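You operate a simulated robot arm through the tools that you are given. There is no shell and no other tool.

Carry out the task below with a simulated robot arm. There is one attempt and no reset: what you move stays moved.

JOB
Put the empty soap refill and the empty short jar in the wicker basket.
Fine: shut the refill's lid first; then stand the spare bottle in the bay by the wall. Set down upright: soap refill, short jar, spare bottle.

It is judged by the outcome, as a careful person would: the job done as asked, and still so three seconds after it is handed in. It fails if anything else is knocked over, pushed out of place, dropped, spilled or broken. Lids that push on must go on centred and level and be pressed home; caps that screw on are set level and turned clockwise until they are tight.

ROBOT AND FRAMES
A 7-joint arm with a two-finger parallel gripper, fixed in place. Base frame: the origin is on the floor under the middle of its stand, x ahead of it, y to its left, z up. Readings come in mm, rad, newtons and seconds.
With the tool pointing down near the work surface it reaches from about 140 to 460 mm from the base axis. Its first joint turns from -1.152 to 1.152 rad. Payload 2.4 kg.
The TCP is the grasp point between the finger pads, 30 mm short of the fingertips. In the tool frame z runs along the fingers and y along their closing line. Largest opening 94 mm; finger width 28, thickness 10; the body of the gripper, 50 by 96 mm, starts 55 mm behind the TCP.
Orientation is that of the tool frame in the base frame, as [roll, pitch, yaw] about the fixed x, y, z axes, in that order (R = Rz(yaw) Ry(pitch) Rx(roll)). With the fingers straight down and closing along the base's y, the tool's x points along the base's -x, its y along +y and its z along -z.

CONTROLS
- The arm moves only by the tool arm_command. Its argument "commands" is a list of rows, each an object of numbers (a shift or turn left out is 0, a gripper value left out holds the last): "dx", "dy", "dz": the shift along the tool's x, y, z in mm; "ax", "ay", "az": the turn, a rotation vector about the tool's x, y, z in rad; "fingers": the gripper command, from -1 (shut) to 1 (fully open), values between in proportion. In form: [{"dx": .., "dy": .., "dz": .., "ax": .., "ay": .., "az": .., "fingers": ..}, ...]. A call has 1 to 20 rows; each row is the pose to reach, as a shift and turn from the pose commanded when the call began, along the tool's axes at that moment. A row lasts 0.2 s, in which the tool goes at most 50 mm and 0.15 rad; a call with a longer step from one row to the next is refused whole, and so is a gripper value outside its range. A pose out of reach is approached as far as the arm can. The call stops where the force on the tool passes 50 N (or 10 N more than at its start, if that is more) or the arm is blocked; 0.2 s more then pass. Each finger travels about 153 mm/s and halts on what it meets, pressing with about 35 N; the grip force reading is that of the motor and also rises with nothing between the fingers. The clock runs only during rows and for 0.2 s after the last one: add rows that repeat a pose to give the fingers time. It gives the time, the measured TCP pose, the force on the tool (base axes), the opening and the grip force at its end, in the units of the frame above (readings bear some noise), with the torque about the TCP (base axes, N m) and any sound that the robot's microphone picked up.
- Cameras (640 x 400 px; columns grow to the right, rows downward): "scene" is fixed at [47.2, 483.6, 1443.5]; the picture's right is [-0.66, -0.75, 0.00], its down [-0.43, 0.38, -0.82] and it looks along [0.61, -0.54, -0.58] (base axes); focal length 304 px, centre (320, 200). "wrist" rides on the gripper at [76, 14, -103] in the tool frame; the picture's right is [-0.18, 0.98, 0.00], its down [-0.75, -0.14, -0.64] and it looks along [-0.63, -0.12, 0.77] (tool axes); focal length 243 px, centre (320, 200). There is no depth. A picture from a camera that has moved, and an enlarged one, comes with that camera's place and axes in the base frame and with its lens.
- snapshot(camera): a new picture of that camera. No time passes.
- inspect(camera, box): a new picture of the part [left, top, right, bottom] of that camera's present view, enlarged. No time passes.
- close_job(): hands the job in; it is judged then, once.

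Nothing tells you positions but the pictures and the camera data. Unless the task says otherwise, let go and move clear before handing in.

The tools are called as a command line: name --argument value ..., lists and objects as JSON in quotes. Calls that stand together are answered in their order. arm_command: Moves the arm, as the interface text tells. Its arguments: {"type":"object","properties":{"commands":{"type":"array"}},"required":["commands"]} The other tools are called the same way: snapshot (camera) takes a picture; inspect (camera, box) takes an enlarged picture of a part of a camera's view; close_job () hands the job in.

At the start:

```text
time_s: 0.0
eef_pos: [398.2, 25.9, 1200.4]
ee_rot: [-3.141, -0.001, 3.141]
force: [0.5, -0.4, 0.3]
moment: [0.01, -0.04, 0.01]
finger_gap: 94.0
finger_force: 0.1
```

scene: 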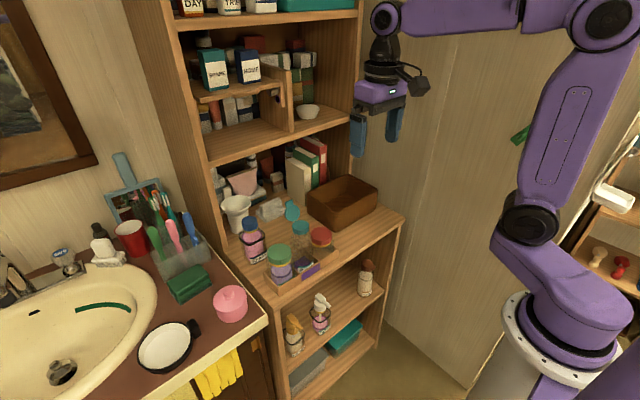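
wrist: 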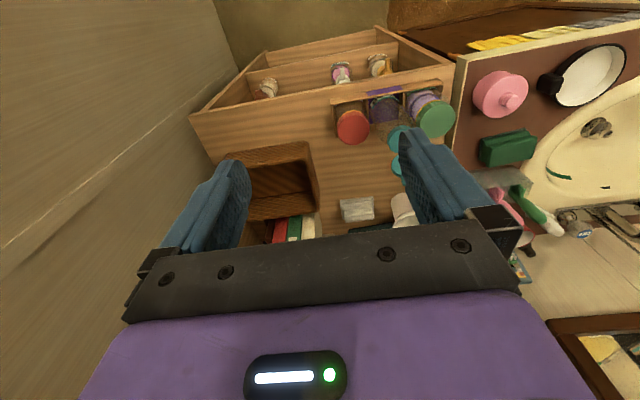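

I see a wooden shelf unit with a basket, several jars and bottles on the work shelf. I'll enlarge the views to identify the objects before moving.

inspect --camera "scene" --box '[210, 160, 410, 290]'

inspect --camera "scene" --box '[260, 240, 410, 390]'

inspect --camera "wrist" --box '[190, 20, 470, 250]'

inspect --camera "scene" --box '[235, 205, 345, 290]'

```text
3.08 times, centred on (310, 225) of scene
camera zoom: at [47.2, 483.6, 1443.5], right [-0.66, -0.75, 0.0], down [-0.43, 0.38, -0.82], along [0.61, -0.54, -0.58], focal length 936 px, centre (351, 123)
```

zoom: 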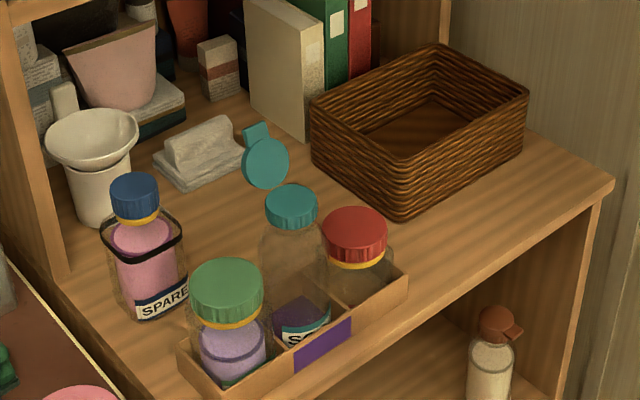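

```text
2.67 times, centred on (335, 315) of scene
camera zoom: at [47.2, 483.6, 1443.5], right [-0.66, -0.75, 0.0], down [-0.43, 0.38, -0.82], along [0.61, -0.54, -0.58], focal length 812 px, centre (280, -107)
```

zoom: 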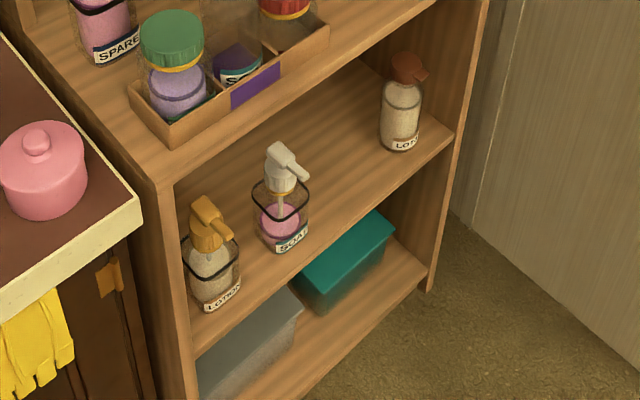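

```text
1.74 times, centred on (330, 135) of wrist
camera zoom: at [320.8, 39.6, 1303.2], right [0.18, 0.98, 0.0], down [0.75, -0.14, 0.64], along [0.63, -0.12, -0.77], focal length 422 px, centre (303, 313)
```

zoom: 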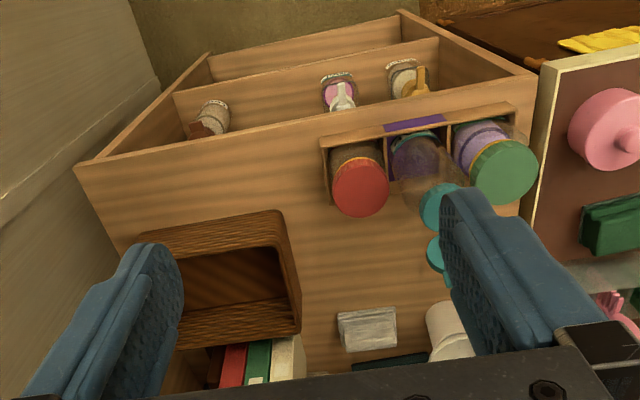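

```text
4.71 times, centred on (290, 248) of scene
camera zoom: at [47.2, 483.6, 1443.5], right [-0.66, -0.75, 0.0], down [-0.43, 0.38, -0.82], along [0.61, -0.54, -0.58], focal length 1432 px, centre (461, -24)
```

zoom: 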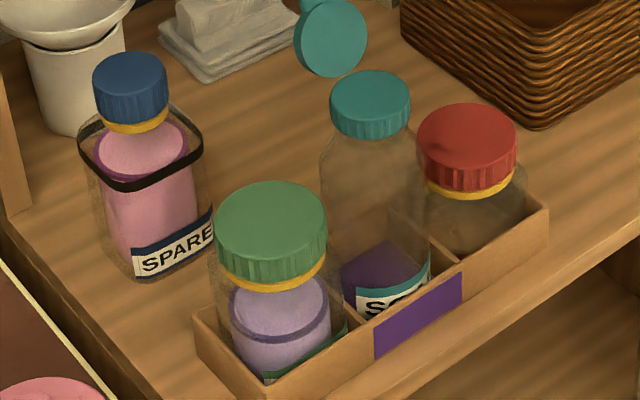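

I take the red-capped jar at about (516, 64), the teal-capped soap refill at about (518, 132) with its flip lid hanging open at the back, and the green-capped jar at about (513, 203). The basket is at roughly x 565–710, y −242 to −45, and the shelf top is at z≈784. Next I move lower for a closer look.

arm_command --commands '[{"dx": 5, "dy": 18, "dz": 35}, {"dx": 10, "dy": 37, "dz": 70}, {"dx": 14, "dy": 55, "dz": 105}, {"dx": 18, "dy": 74, "dz": 130}, {"dx": 18, "dy": 74, "dz": 130}]'

snapshot --camera "wrist"

snapshot --camera "scene"

```text
time_s: 1.2
eef_pos: [380.2, 100.3, 1071.2]
ee_rot: [3.141, 0.0, 3.141]
force: [0.4, 0.1, 0.5]
moment: [-0.01, 0.01, 0.0]
finger_gap: 94.1
finger_force: 0.0
```

```text
taken
camera wrist: at [302.4, 113.7, 1172.7], right [0.18, 0.98, 0.0], down [0.75, -0.14, 0.64], along [0.63, -0.12, -0.77], focal length 243 px, centre (320, 200)
```

wrist: 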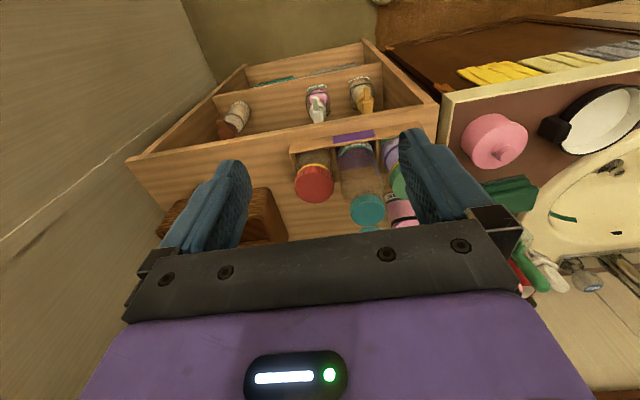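

```text
taken
```

scene: 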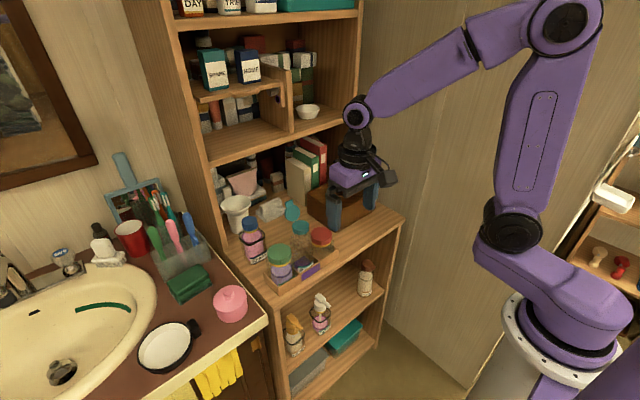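

The wrist view is mostly blocked by the fingers, so I use tight enlargements from the scene camera to check the flip lid, the caddy bays and the spare bottle.

inspect --camera "scene" --box '[275, 195, 325, 245]'

inspect --camera "scene" --box '[260, 235, 345, 290]'

inspect --camera "scene" --box '[230, 205, 285, 270]'

inspect --camera "scene" --box '[295, 160, 405, 240]'

inspect --camera "wrist" --box '[270, 110, 440, 240]'

```text
8.00 times, centred on (300, 220) of scene
camera zoom: at [47.2, 483.6, 1443.5], right [-0.66, -0.75, 0.0], down [-0.43, 0.38, -0.82], along [0.61, -0.54, -0.58], focal length 2434 px, centre (480, 40)
```

zoom: 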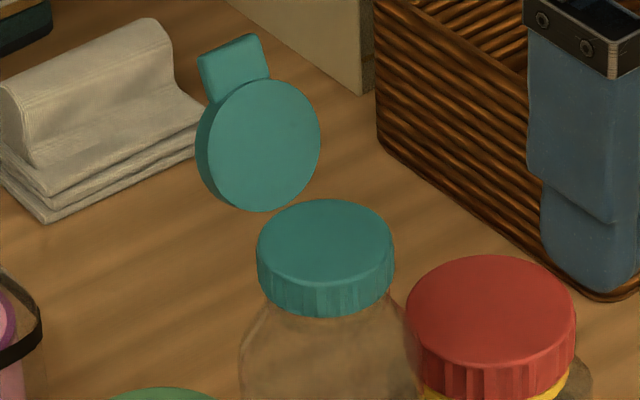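

```text
7.27 times, centred on (302, 262) of scene
camera zoom: at [47.2, 483.6, 1443.5], right [-0.66, -0.75, 0.0], down [-0.43, 0.38, -0.82], along [0.61, -0.54, -0.58], focal length 2213 px, centre (447, -254)
```

zoom: 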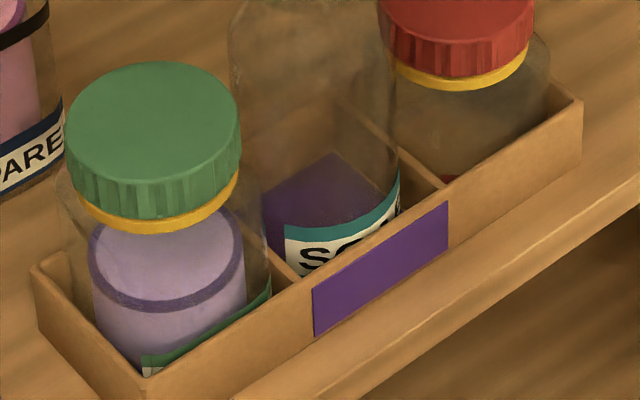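

```text
6.15 times, centred on (258, 238) of scene
camera zoom: at [47.2, 483.6, 1443.5], right [-0.66, -0.75, 0.0], down [-0.43, 0.38, -0.82], along [0.61, -0.54, -0.58], focal length 1873 px, centre (705, -31)
```

zoom: 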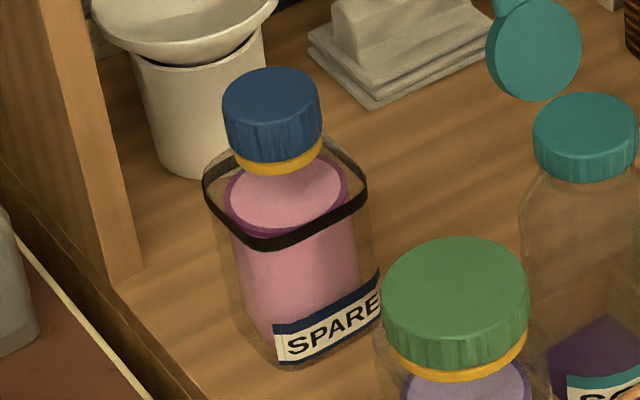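

```text
5.00 times, centred on (350, 200) of scene
camera zoom: at [47.2, 483.6, 1443.5], right [-0.66, -0.75, 0.0], down [-0.43, 0.38, -0.82], along [0.61, -0.54, -0.58], focal length 1522 px, centre (170, 200)
```

zoom: 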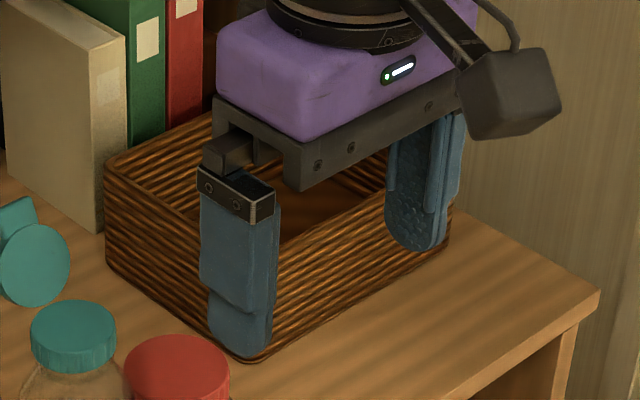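

```text
3.08 times, centred on (355, 175) of wrist
camera zoom: at [302.4, 113.7, 1172.7], right [0.18, 0.98, 0.0], down [0.75, -0.14, 0.64], along [0.63, -0.12, -0.77], focal length 746 px, centre (212, 277)
```

zoom: 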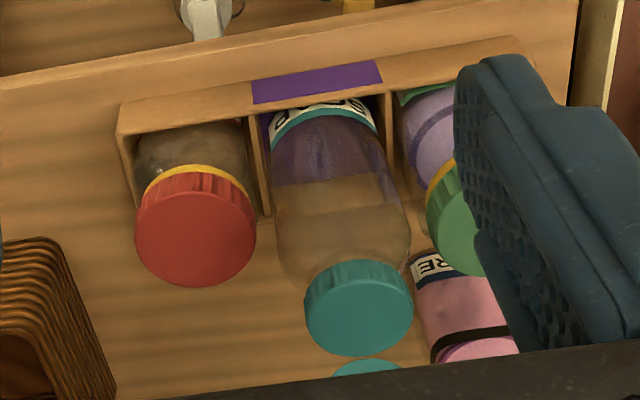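

The flip lid is hinged at the back of the teal cap and stands open about 120°, with its tab end near (567, 132, 993). I plan to tilt the tool forward, close the fingers, hook behind the lid and swing it shut. First I test the tilted reach well above everything.

arm_command --commands '[{"dx": -12, "dy": 6, "dz": -12, "ay": -0.14, "fingers": -1}, {"dx": -24, "dy": 13, "dz": -24, "ay": -0.28}, {"dx": -36, "dy": 19, "dz": -36, "ay": -0.42}, {"dx": -48, "dy": 26, "dz": -42, "ay": -0.56}, {"dx": -60, "dy": 32, "dz": -49, "ay": -0.7}, {"dx": -60, "dy": 32, "dz": -49, "ay": -0.7}]'

snapshot --camera "wrist"

snapshot --camera "scene"

```text
time_s: 2.6
eef_pos: [439.8, 132.8, 1119.2]
ee_rot: [-3.14, 0.702, 3.14]
force: [-0.2, -0.7, -0.9]
moment: [0.01, -0.01, -0.01]
finger_gap: 0.2
finger_force: 32.9
```

```text
taken
camera wrist: at [313.5, 145.3, 1148.0], right [0.14, 0.98, 0.12], down [0.16, -0.14, 0.98], along [0.98, -0.12, -0.18], focal length 243 px, centre (320, 200)
```

wrist: 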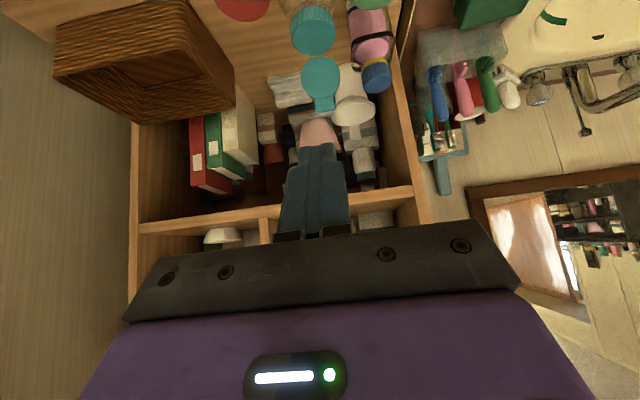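

```text
taken
```

scene: 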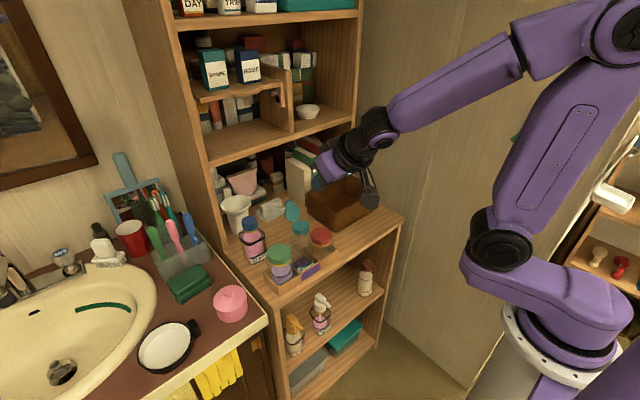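

The tilted tool works, and both cameras now put the cap top near (514, 132, 949) and the open disc centre near (548, 132, 971). I zoom in on the lid and the spare before hooking it.

inspect --camera "wrist" --box '[270, 0, 410, 125]'

inspect --camera "wrist" --box '[40, 0, 260, 140]'

```text
3.20 times, centred on (340, 62) of wrist
camera zoom: at [313.5, 145.3, 1148.0], right [0.14, 0.98, 0.12], down [0.16, -0.14, 0.98], along [0.98, -0.12, -0.18], focal length 776 px, centre (256, 640)
```

zoom: 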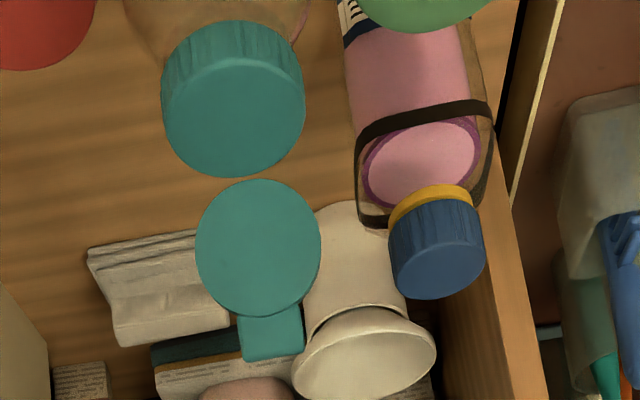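

```text
2.86 times, centred on (150, 70) of wrist
camera zoom: at [313.5, 145.3, 1148.0], right [0.14, 0.98, 0.12], down [0.16, -0.14, 0.98], along [0.98, -0.12, -0.18], focal length 693 px, centre (806, 571)
```

zoom: 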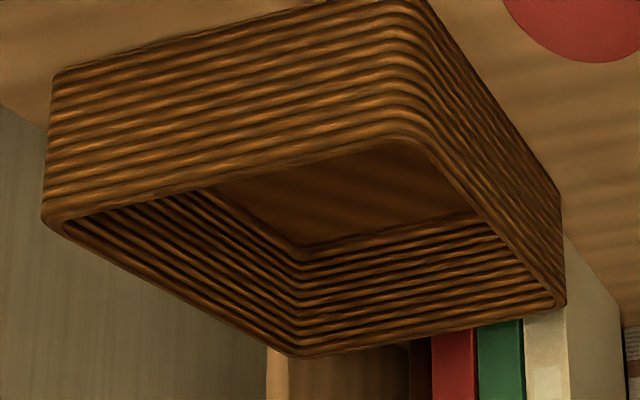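

Refined estimates: hinge at about (537, 132, 949) and tab end at about (563, 132, 1001). I now move the closed fingers over and behind the lid, staying above it.

arm_command --commands '[{"dx": -18, "dz": 33}, {"dx": -36, "dz": 66}, {"dx": -54, "dz": 99}, {"dx": -72.3, "dz": 131.5}, {"dx": -72.3, "dz": 131.5}, {"dx": -72.3, "dz": 131.5}]'

inspect --camera "scene" --box '[230, 140, 390, 260]'

snapshot --camera "wrist"

```text
time_s: 4.0
eef_pos: [578.8, 132.9, 1067.6]
ee_rot: [3.141, 0.7, 3.141]
force: [0.7, -0.7, 0.1]
moment: [0.02, -0.04, 0.0]
finger_gap: 0.0
finger_force: 32.8
```

```text
3.33 times, centred on (310, 200) of scene
camera zoom: at [47.2, 483.6, 1443.5], right [-0.66, -0.75, 0.0], down [-0.43, 0.38, -0.82], along [0.61, -0.54, -0.58], focal length 1014 px, centre (353, 200)
```

zoom: 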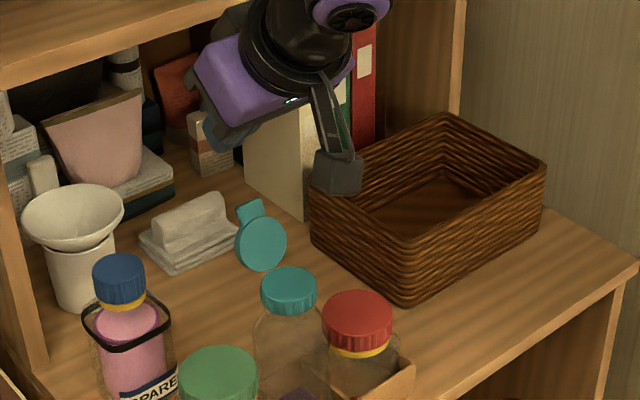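

```text
taken
camera wrist: at [454.0, 145.0, 1095.4], right [0.14, 0.98, 0.12], down [0.16, -0.14, 0.98], along [0.98, -0.12, -0.18], focal length 243 px, centre (320, 200)
```

wrist: 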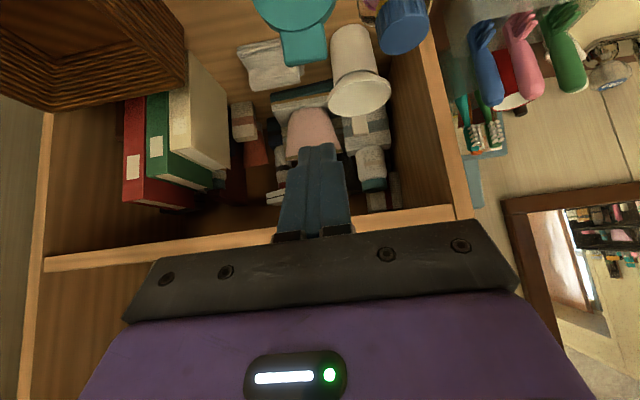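

The reach is good here. I lower behind the lid and begin the swing, then check.

arm_command --commands '[{"dx": 16.1, "dz": 16.0}, {"dx": 29.4, "dz": 30.2}, {"dx": 40.0, "dz": 27.3}, {"dx": 44.5, "dz": 21.5}, {"dx": 48.7, "dz": 16.0}]'

inspect --camera "scene" --box '[250, 160, 350, 250]'

inspect --camera "wrist" --box '[220, 0, 440, 240]'

```text
time_s: 5.2
eef_pos: [551.5, 133.0, 1022.6]
ee_rot: [-3.141, 0.701, 3.141]
force: [1.3, 0.4, 3.8]
moment: [0.01, 0.01, 0.01]
finger_gap: 0.0
finger_force: 33.1
```

```text
4.44 times, centred on (300, 205) of scene
camera zoom: at [47.2, 483.6, 1443.5], right [-0.66, -0.75, 0.0], down [-0.43, 0.38, -0.82], along [0.61, -0.54, -0.58], focal length 1352 px, centre (409, 178)
```

zoom: 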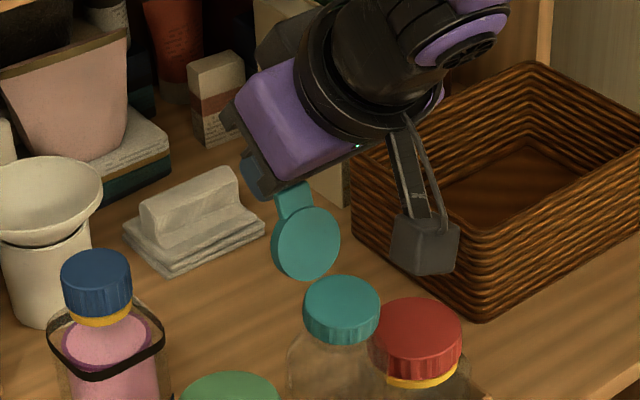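

```text
1.67 times, centred on (330, 120) of wrist
camera zoom: at [427.3, 145.8, 1051.5], right [0.14, 0.98, 0.12], down [0.16, -0.14, 0.98], along [0.98, -0.12, -0.18], focal length 404 px, centre (303, 333)
```

zoom: 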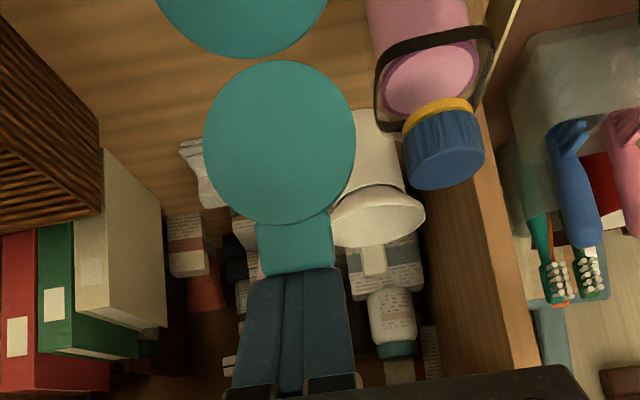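

The tab is in contact and the lid is rotating forward (light force). I continue the arc.

arm_command --commands '[{"dx": 7.0, "dz": -6.4}, {"dx": 14.7, "dz": -12.9}, {"dx": 24.2, "dz": -17.0}, {"dx": 34.5, "dz": -20.4}, {"dx": 45.2, "dz": -21.6}]'

inspect --camera "scene" --box '[250, 160, 350, 250]'

inspect --camera "wrist" --box '[220, 0, 440, 240]'

```text
time_s: 6.3
eef_pos: [527.8, 127.8, 1029.5]
ee_rot: [-3.14, 0.742, 3.117]
force: [1.6, 0.0, 9.1]
moment: [0.02, 0.07, -0.01]
finger_gap: 0.0
finger_force: 32.4
out of reach, approached as far as the arm can: row 2, 3, 4
stopped in row 5: the force on the tool passed its limit at 56 N (the readings are from after the stop); the commanded pose is now the measured one
```

```text
4.44 times, centred on (300, 205) of scene
camera zoom: at [47.1, 483.6, 1443.5], right [-0.66, -0.75, 0.0], down [-0.43, 0.38, -0.82], along [0.61, -0.54, -0.58], focal length 1352 px, centre (409, 178)
```

zoom: 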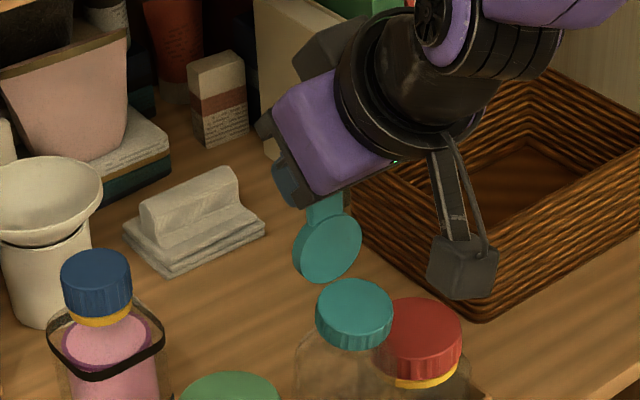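

```text
1.67 times, centred on (330, 120) of wrist
camera zoom: at [402.7, 144.3, 1052.7], right [0.16, 0.98, 0.12], down [0.12, -0.14, 0.98], along [0.98, -0.14, -0.14], focal length 404 px, centre (303, 333)
```

zoom: 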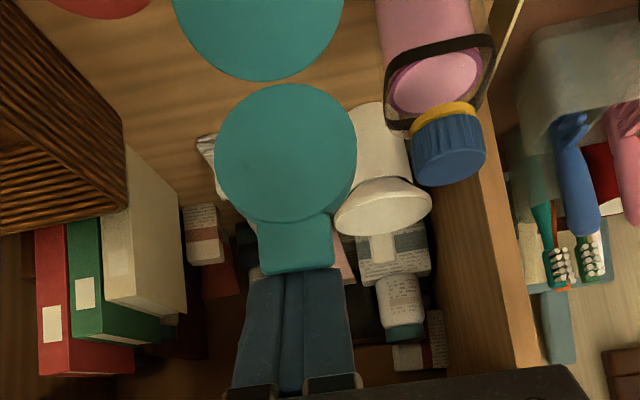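

The arm hit a kinematic limit near here and the push went up to 56 N, so the refill's cap seems to have shifted slightly toward me. I look carefully at the state before doing anything else.

snapshot --camera "scene"

inspect --camera "scene" --box '[255, 205, 345, 290]'

snapshot --camera "wrist"

```text
taken
```

scene: 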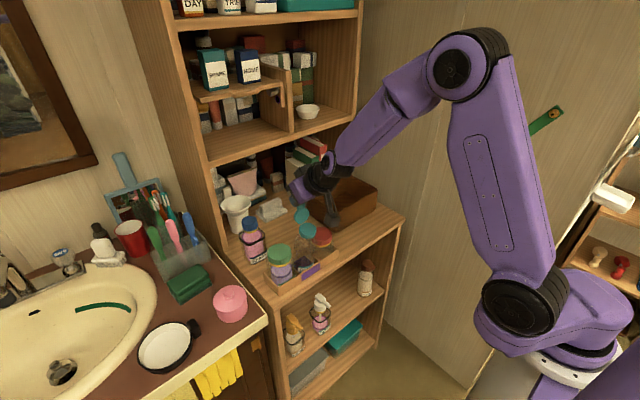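

```text
4.71 times, centred on (300, 248) of scene
camera zoom: at [47.1, 483.6, 1443.5], right [-0.66, -0.75, 0.0], down [-0.43, 0.38, -0.82], along [0.61, -0.54, -0.58], focal length 1432 px, centre (414, -24)
```

zoom: 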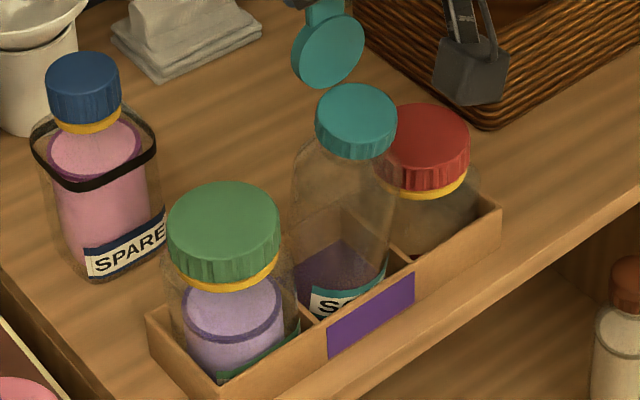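

```text
taken
camera wrist: at [402.7, 144.3, 1052.7], right [0.16, 0.98, 0.12], down [0.12, -0.14, 0.98], along [0.98, -0.14, -0.14], focal length 243 px, centre (320, 200)
```

wrist: 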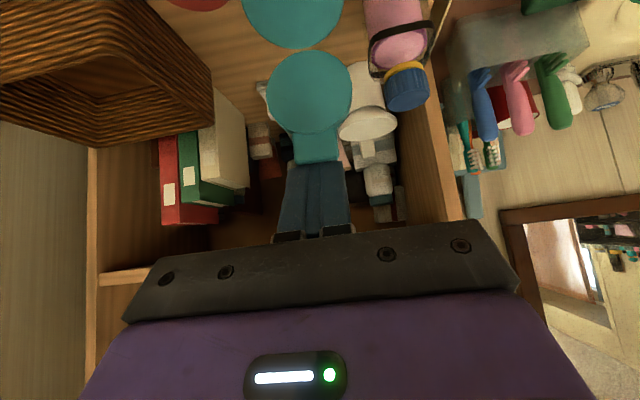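

The refill is leaning in its bay because of the contact; the caddy itself hasn't moved. I lift the fingers clear so it can settle back, then check.

arm_command --commands '[{"dx": -8, "dz": -5}, {"dx": -18, "dz": -12}, {"dx": -28, "dz": -20}, {"dx": -40, "dz": -28}, {"dx": -40, "dz": -28}]'

inspect --camera "scene" --box '[255, 195, 345, 290]'

snapshot --camera "scene"

snapshot --camera "wrist"

```text
time_s: 7.5
eef_pos: [537.8, 128.1, 1073.8]
ee_rot: [-3.14, 0.733, 3.12]
force: [0.1, -0.1, -0.6]
moment: [0.01, -0.01, 0.0]
finger_gap: 0.0
finger_force: 33.4
```

```text
4.21 times, centred on (300, 242) of scene
camera zoom: at [47.2, 483.6, 1443.5], right [-0.66, -0.75, 0.0], down [-0.43, 0.38, -0.82], along [0.61, -0.54, -0.58], focal length 1281 px, centre (404, 21)
```

zoom: 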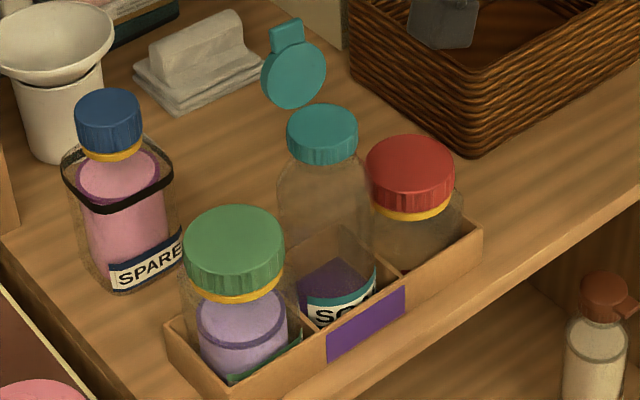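

```text
taken
```

scene: 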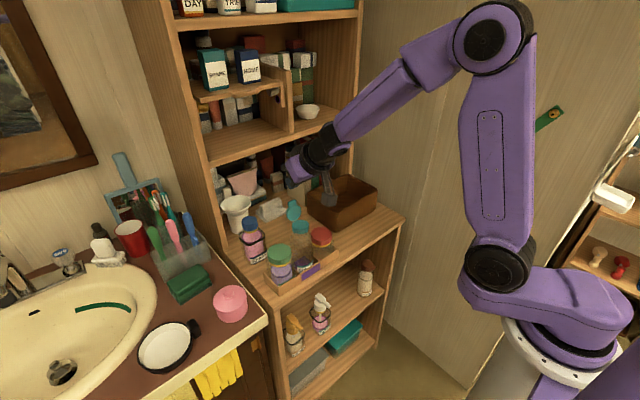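

```text
taken
camera wrist: at [412.7, 144.3, 1098.7], right [0.16, 0.98, 0.12], down [0.13, -0.14, 0.98], along [0.98, -0.14, -0.15], focal length 243 px, centre (320, 200)
```

wrist: 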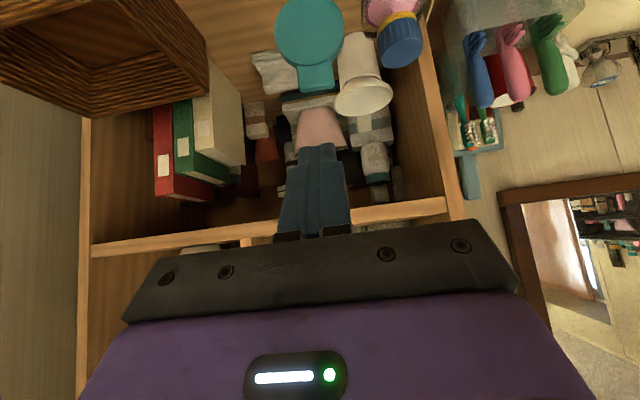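

The refill settled back upright and the lid stays where it was pushed (now about 100° open). The first joint appears to have drifted to its limit, so I rehearse a steeper tool angle in free air above the lid.

arm_command --commands '[{"dx": -9, "dy": 1.5, "dz": -5, "ay": 0.127}, {"dx": -18, "dy": 3, "dz": -10, "ay": 0.254}, {"dx": -27.5, "dy": 4.5, "dz": -15.6, "ay": 0.38}, {"dx": -27.5, "dy": 4.5, "dz": -15.6, "ay": 0.38}]'

snapshot --camera "scene"

```text
time_s: 8.5
eef_pos: [548.5, 134.4, 1106.5]
ee_rot: [-3.138, 0.353, 3.119]
force: [-0.5, 0.5, -0.1]
moment: [-0.01, -0.01, -0.02]
finger_gap: 0.0
finger_force: 33.4
out of reach, approached as far as the arm can: row 1
```

```text
taken
```

scene: 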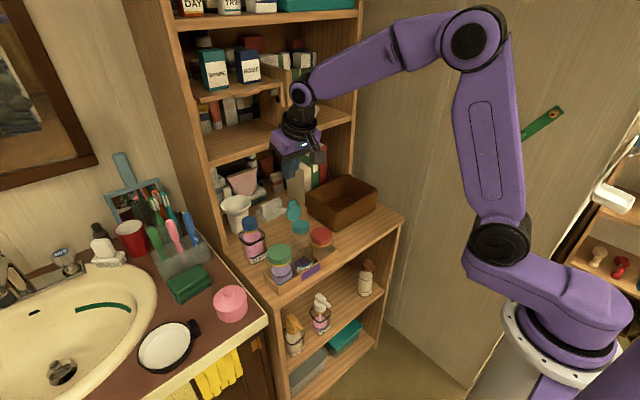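

The steeper angle (θ≈0.35) works here. I move over and down behind the lid again.

arm_command --commands '[{"dx": -7, "dy": -1, "dz": 19}, {"dx": -13.4, "dy": -2, "dz": 38.9}, {"dx": -4.7, "dy": -2, "dz": 59}, {"dx": 4.0, "dy": -2, "dz": 79.4}, {"dx": 4.0, "dy": -2, "dz": 79.4}]'

inspect --camera "scene" --box '[250, 160, 350, 250]'

inspect --camera "wrist" --box '[220, 0, 440, 240]'

snapshot --camera "scene"

```text
time_s: 9.7
eef_pos: [572.2, 129.0, 1028.3]
ee_rot: [-3.14, 0.353, 3.117]
force: [1.3, 0.8, -1.1]
moment: [0.02, 0.02, 0.0]
finger_gap: 0.0
finger_force: 33.0
```

```text
4.44 times, centred on (300, 205) of scene
camera zoom: at [47.2, 483.6, 1443.5], right [-0.66, -0.75, 0.0], down [-0.43, 0.38, -0.82], along [0.61, -0.54, -0.58], focal length 1352 px, centre (409, 178)
```

zoom: 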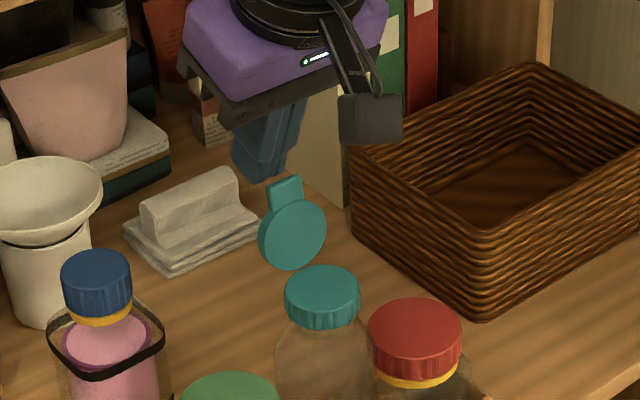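

```text
1.67 times, centred on (330, 120) of wrist
camera zoom: at [465.1, 144.6, 1096.7], right [0.2, 0.98, 0.06], down [0.48, -0.15, 0.86], along [0.85, -0.14, -0.5], focal length 404 px, centre (303, 333)
```

zoom: 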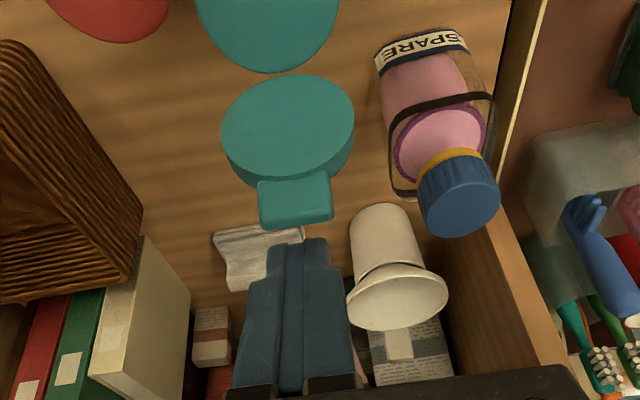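

```text
taken
```

scene: 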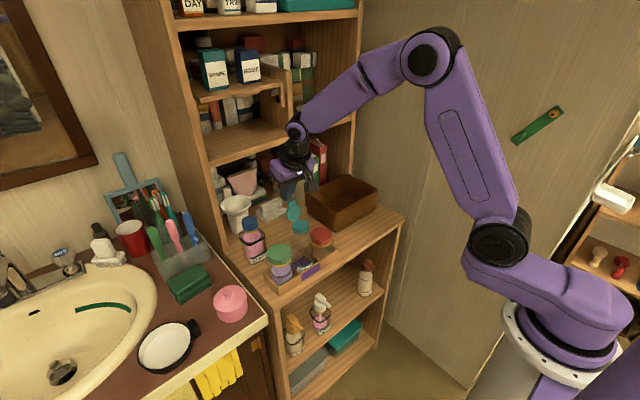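

The fingertips are now behind the tab, and the arm posture is comfortable. I pull forward along the arc in small steps.

arm_command --commands '[{"dx": 11.3, "dy": 1.5, "dz": -4.1}, {"dx": 22.9, "dy": 3, "dz": -7.4}, {"dx": 34.5, "dy": 3, "dz": -10.6}, {"dx": 43.9, "dy": 3, "dz": -14.0}]'

inspect --camera "scene" --box '[250, 160, 350, 250]'

inspect --camera "wrist" --box '[220, 0, 440, 240]'

```text
time_s: 10.7
eef_pos: [524.7, 133.3, 1026.8]
ee_rot: [-3.138, 0.354, 3.119]
force: [-0.5, -0.2, 0.4]
moment: [-0.02, 0.01, 0.0]
finger_gap: 0.1
finger_force: 32.9
```

```text
4.44 times, centred on (300, 205) of scene
camera zoom: at [47.2, 483.6, 1443.5], right [-0.66, -0.75, 0.0], down [-0.43, 0.38, -0.82], along [0.61, -0.54, -0.58], focal length 1352 px, centre (409, 178)
```

zoom: 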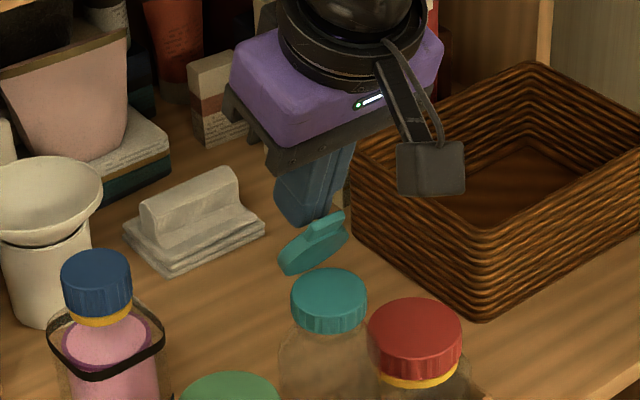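

```text
1.67 times, centred on (330, 120) of wrist
camera zoom: at [417.9, 149.6, 1095.6], right [0.2, 0.98, 0.06], down [0.48, -0.15, 0.86], along [0.85, -0.14, -0.5], focal length 404 px, centre (303, 333)
```

zoom: 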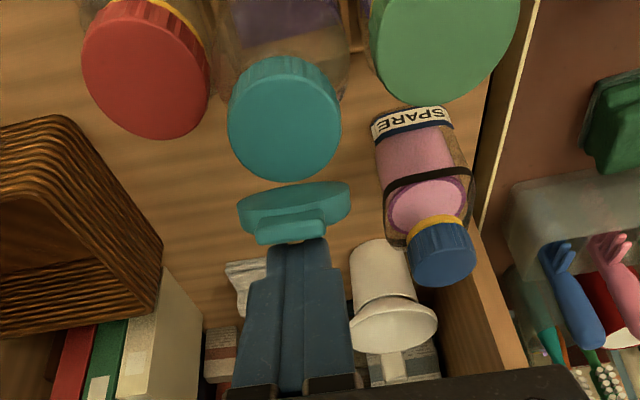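

The lid is now about 65° from closed and the refill stays nearly upright. I continue forward and down.

arm_command --commands '[{"dx": 11.9, "dz": -1.4}, {"dx": 19.9, "dz": -0.1}, {"dx": 27.3, "dz": 2.5}, {"dx": 34.0, "dz": 6.4}, {"dx": 40.8, "dz": 10.3}]'

inspect --camera "scene" --box '[250, 180, 350, 270]'

inspect --camera "wrist" --box '[220, 0, 440, 240]'

```text
time_s: 11.9
eef_pos: [492.3, 133.9, 1003.3]
ee_rot: [-3.141, 0.356, 3.117]
force: [0.2, 0.0, 0.4]
moment: [0.02, 0.0, -0.01]
finger_gap: 0.1
finger_force: 33.1
```

```text
4.44 times, centred on (300, 225) of scene
camera zoom: at [47.2, 483.6, 1443.5], right [-0.66, -0.75, 0.0], down [-0.43, 0.38, -0.82], along [0.61, -0.54, -0.58], focal length 1352 px, centre (409, 89)
```

zoom: 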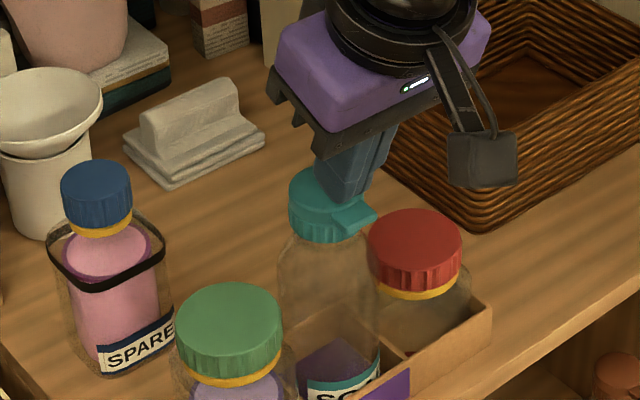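

```text
1.67 times, centred on (330, 120) of wrist
camera zoom: at [383.2, 150.2, 1072.2], right [0.2, 0.98, 0.06], down [0.48, -0.15, 0.86], along [0.85, -0.14, -0.5], focal length 404 px, centre (303, 333)
```

zoom: 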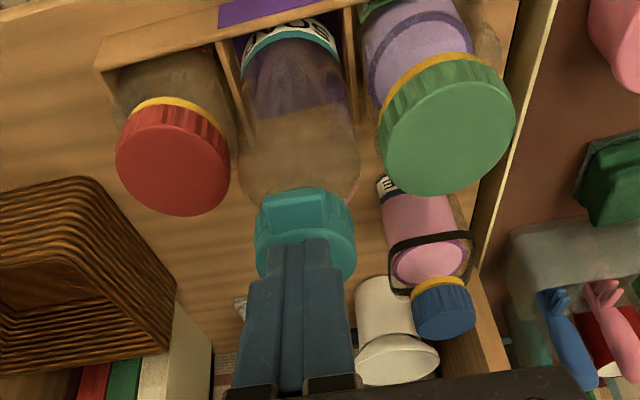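

The lid has folded down onto the cap. I now press it home near its centre, moving straight down slowly.

arm_command --commands '[{"dx": 1.7, "dz": 4.7}, {"dx": 3.5, "dz": 9.4}, {"dx": 4.5, "dz": 12.2}, {"dx": 5.5, "dz": 15.0}, {"dx": 6.2, "dz": 16.9}, {"dx": 6.9, "dz": 18.8}]'

inspect --camera "scene" --box '[270, 205, 330, 265]'

```text
time_s: 12.6
eef_pos: [495.1, 135.2, 997.3]
ee_rot: [3.138, 0.372, 3.116]
force: [-8.6, -1.3, 28.8]
moment: [-0.1, 0.36, 0.02]
finger_gap: 0.1
finger_force: 32.5
stopped in row 3: the force on the tool passed its limit at 56 N (the readings are from after the stop); the commanded pose is now the measured one
```

```text
6.67 times, centred on (300, 235) of scene
camera zoom: at [46.5, 483.4, 1443.6], right [-0.66, -0.75, 0.0], down [-0.43, 0.38, -0.82], along [0.61, -0.54, -0.58], focal length 2029 px, centre (453, -33)
```

zoom: 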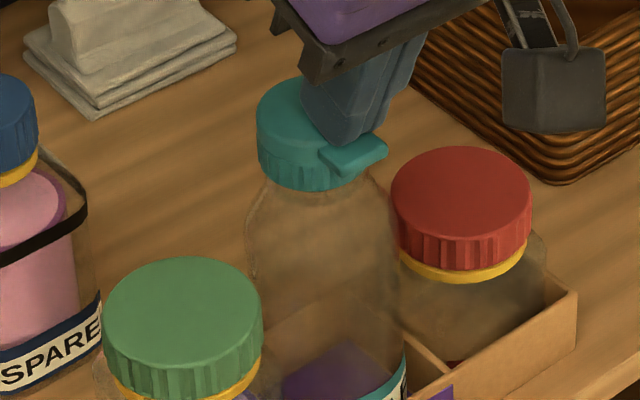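

Pressing met firm resistance (56 N peak). I lift off and check that the lid is flush.

arm_command --commands '[{"dx": -3.6, "dz": -9.3}, {"dx": -10, "dz": -28}, {"dx": -18, "dz": -46}, {"dx": -10, "dz": -70}, {"dx": -10, "dz": -70}]'

inspect --camera "scene" --box '[270, 205, 330, 265]'

inspect --camera "wrist" --box '[220, 0, 440, 180]'

```text
time_s: 13.8
eef_pos: [478.5, 134.2, 1063.8]
ee_rot: [3.138, 0.365, 3.116]
force: [0.3, 0.5, 0.3]
moment: [0.0, -0.01, 0.0]
finger_gap: 0.1
finger_force: 32.4
```

```text
6.67 times, centred on (300, 235) of scene
camera zoom: at [47.2, 483.6, 1443.5], right [-0.66, -0.75, 0.0], down [-0.43, 0.38, -0.82], along [0.61, -0.54, -0.58], focal length 2029 px, centre (453, -33)
```

zoom: 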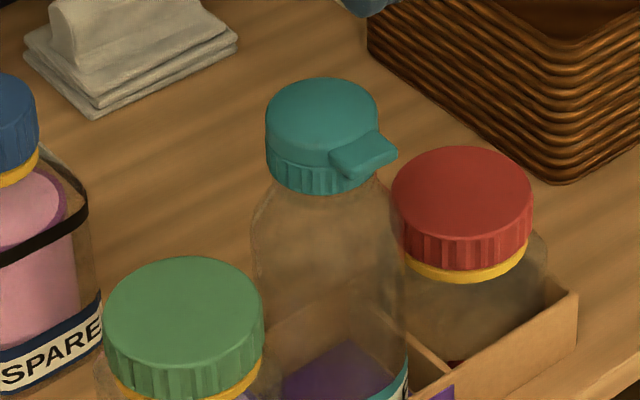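

```text
2.22 times, centred on (330, 90) of wrist
camera zoom: at [370.8, 150.5, 1131.8], right [0.19, 0.98, 0.07], down [0.47, -0.15, 0.87], along [0.86, -0.14, -0.49], focal length 539 px, centre (298, 444)
```

zoom: 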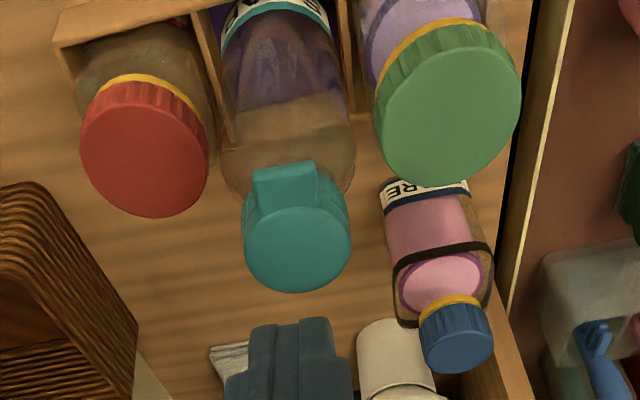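

The lid looks seated; I zoom tightly to confirm there is no gap at the tab side.

inspect --camera "scene" --box '[288, 212, 316, 238]'

inspect --camera "wrist" --box '[290, 40, 350, 110]'

```text
15.38 times, centred on (302, 225) of scene
camera zoom: at [47.2, 483.6, 1443.5], right [-0.66, -0.75, 0.0], down [-0.43, 0.38, -0.82], along [0.61, -0.54, -0.58], focal length 4682 px, centre (597, -185)
```

zoom: 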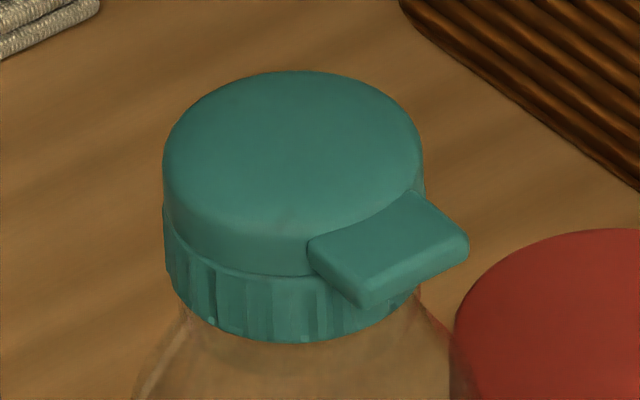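

```text
5.71 times, centred on (320, 75) of wrist
camera zoom: at [370.8, 150.5, 1131.8], right [0.19, 0.98, 0.07], down [0.47, -0.15, 0.87], along [0.86, -0.14, -0.49], focal length 1386 px, centre (320, 914)
```

zoom: 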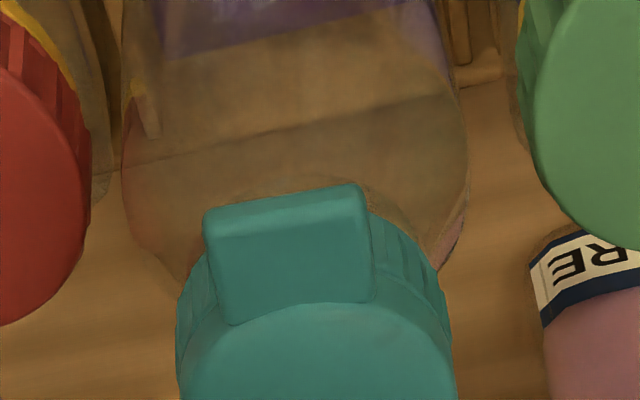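

The lid is shut flush all round. Before gripping the refill, I rehearse the reach over the basket with this tool angle in free air.

arm_command --commands '[{"dx": -19, "dy": -36.5, "dz": 0, "ax": -0.009, "az": -0.0233}, {"dx": -39, "dy": -73, "dz": 10, "ax": -0.009, "az": -0.0233}, {"dx": -58, "dy": -110, "dz": 30, "ax": -0.009, "az": -0.0233}, {"dx": -77, "dy": -146, "dz": 50, "ax": -0.009, "az": -0.0233}, {"dx": -97, "dy": -182, "dz": 74, "ax": -0.009, "az": -0.0233}, {"dx": -116.2, "dy": -219, "dz": 97.9, "ax": -0.009, "az": -0.0233}, {"dx": -116.2, "dy": -219, "dz": 97.9, "ax": -0.009, "az": -0.0233}]'

snapshot --camera "scene"

snapshot --camera "wrist"

```text
time_s: 15.4
eef_pos: [615.6, -87.3, 1012.9]
ee_rot: [3.137, 0.366, -3.141]
force: [-0.4, -0.6, -0.1]
moment: [-0.01, 0.0, 0.0]
finger_gap: 0.0
finger_force: 33.2
```

```text
taken
```

scene: 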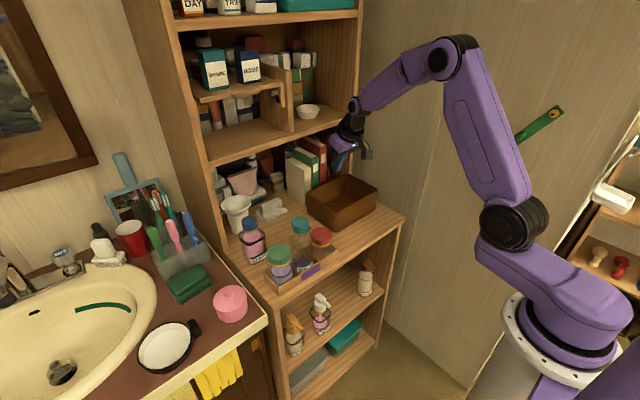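

```text
taken
camera wrist: at [506.8, -75.5, 1080.3], right [0.17, 0.98, 0.07], down [0.47, -0.14, 0.87], along [0.86, -0.12, -0.49], focal length 243 px, centre (320, 200)
```

wrist: 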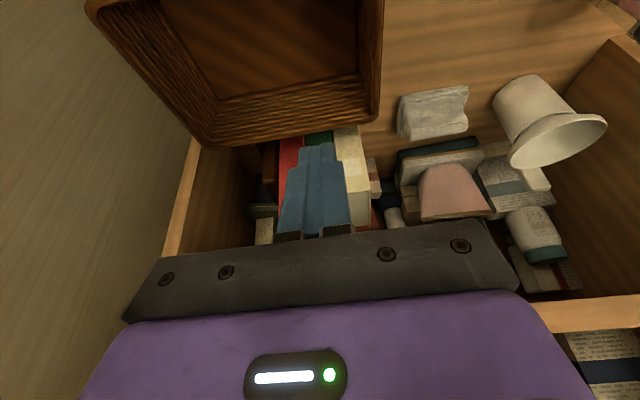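

The reach over the basket is fine at this angle. I also rehearse the lower jar position above the basket's far half.

arm_command --commands '[{"dx": -3, "dy": -35, "dz": 1}, {"dx": -6, "dy": -70, "dz": 2}, {"dx": -8.8, "dy": -102.7, "dz": 3.4}, {"dx": 4, "dy": -102.7, "dz": 37}, {"dx": 17, "dy": -102.7, "dz": 71}, {"dx": 29.9, "dy": -102.7, "dz": 104.3}, {"dx": 29.9, "dy": -102.7, "dz": 104.3}]'

snapshot --camera "scene"

snapshot --camera "wrist"

```text
time_s: 17.0
eef_pos: [627.1, -189.2, 905.6]
ee_rot: [3.138, 0.366, -3.14]
force: [-0.3, 0.5, 0.3]
moment: [0.0, -0.04, 0.01]
finger_gap: 0.0
finger_force: 33.2
```

```text
taken
```

scene: 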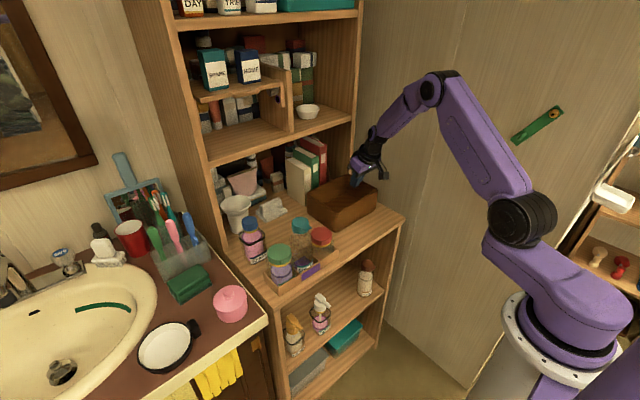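

```text
taken
camera wrist: at [517.8, -176.6, 973.7], right [0.17, 0.98, 0.07], down [0.47, -0.14, 0.87], along [0.86, -0.12, -0.49], focal length 243 px, centre (320, 200)
```

wrist: 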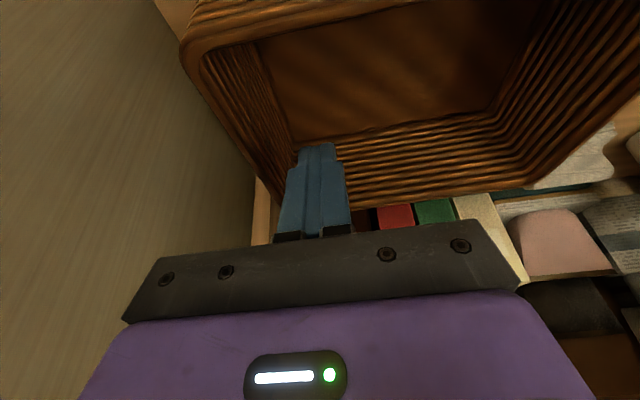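

The reach is confirmed, and the basket opening works out to about x 565–700, y −228 to −38, rim z≈881. I now lift out, open the fingers partway and move above the refill.

arm_command --commands '[{"dx": -15, "dz": -39.2}, {"dx": -30.1, "dz": -78.5}, {"dx": -44.8, "dz": -116.8}, {"dx": -31.1, "dy": 40.1, "dz": -122.0, "fingers": 0.5}, {"dx": -17.5, "dy": 80.2, "dz": -127.3}, {"dx": -3.8, "dy": 120.4, "dz": -132.5}, {"dx": 9.8, "dy": 160.5, "dz": -137.7}, {"dx": 23.5, "dy": 200.6, "dz": -143.0}, {"dx": 37.2, "dy": 240.8, "dz": -148.2}, {"dx": 50.8, "dy": 280.9, "dz": -153.5}, {"dx": 64.5, "dy": 321, "dz": -158.7}, {"dx": 64.5, "dy": 321, "dz": -158.7}]'

snapshot --camera "wrist"

inspect --camera "scene" --box '[240, 160, 360, 270]'

snapshot --camera "scene"

```text
time_s: 19.6
eef_pos: [507.8, 129.1, 1032.4]
ee_rot: [3.138, 0.364, -3.141]
force: [0.0, 0.5, -0.1]
moment: [-0.02, 0.03, 0.02]
finger_gap: 70.8
finger_force: 0.0
```

```text
taken
camera wrist: at [398.6, 142.1, 1100.6], right [0.17, 0.98, 0.07], down [0.47, -0.14, 0.87], along [0.86, -0.12, -0.49], focal length 243 px, centre (320, 200)
```

wrist: 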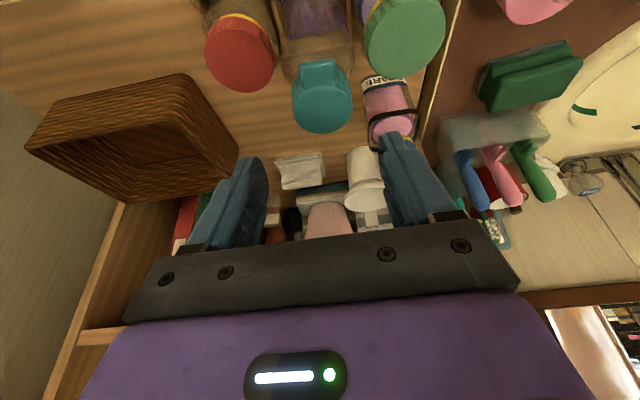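

```text
3.64 times, centred on (300, 215) of scene
camera zoom: at [47.2, 483.6, 1443.5], right [-0.66, -0.75, 0.0], down [-0.43, 0.38, -0.82], along [0.61, -0.54, -0.58], focal length 1107 px, centre (393, 146)
```

zoom: 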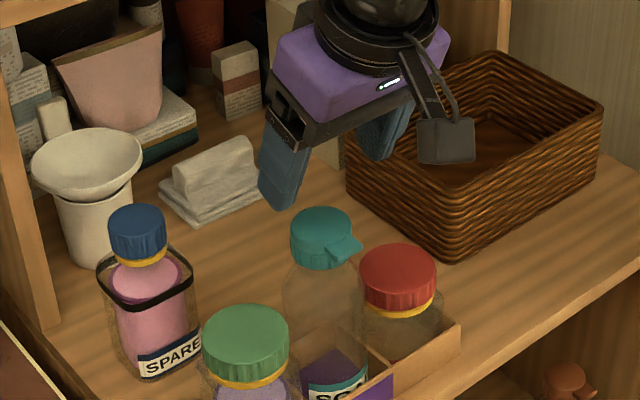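

```text
taken
```

scene: 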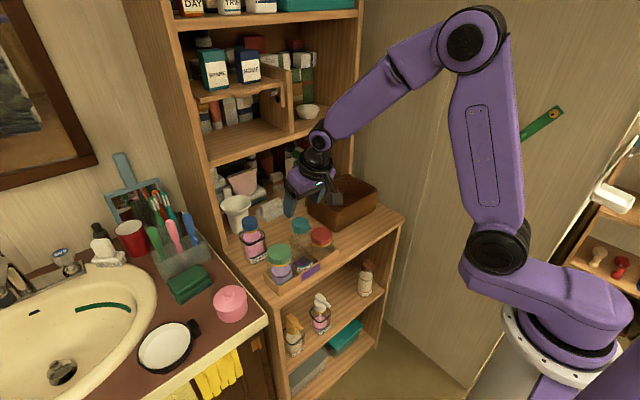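

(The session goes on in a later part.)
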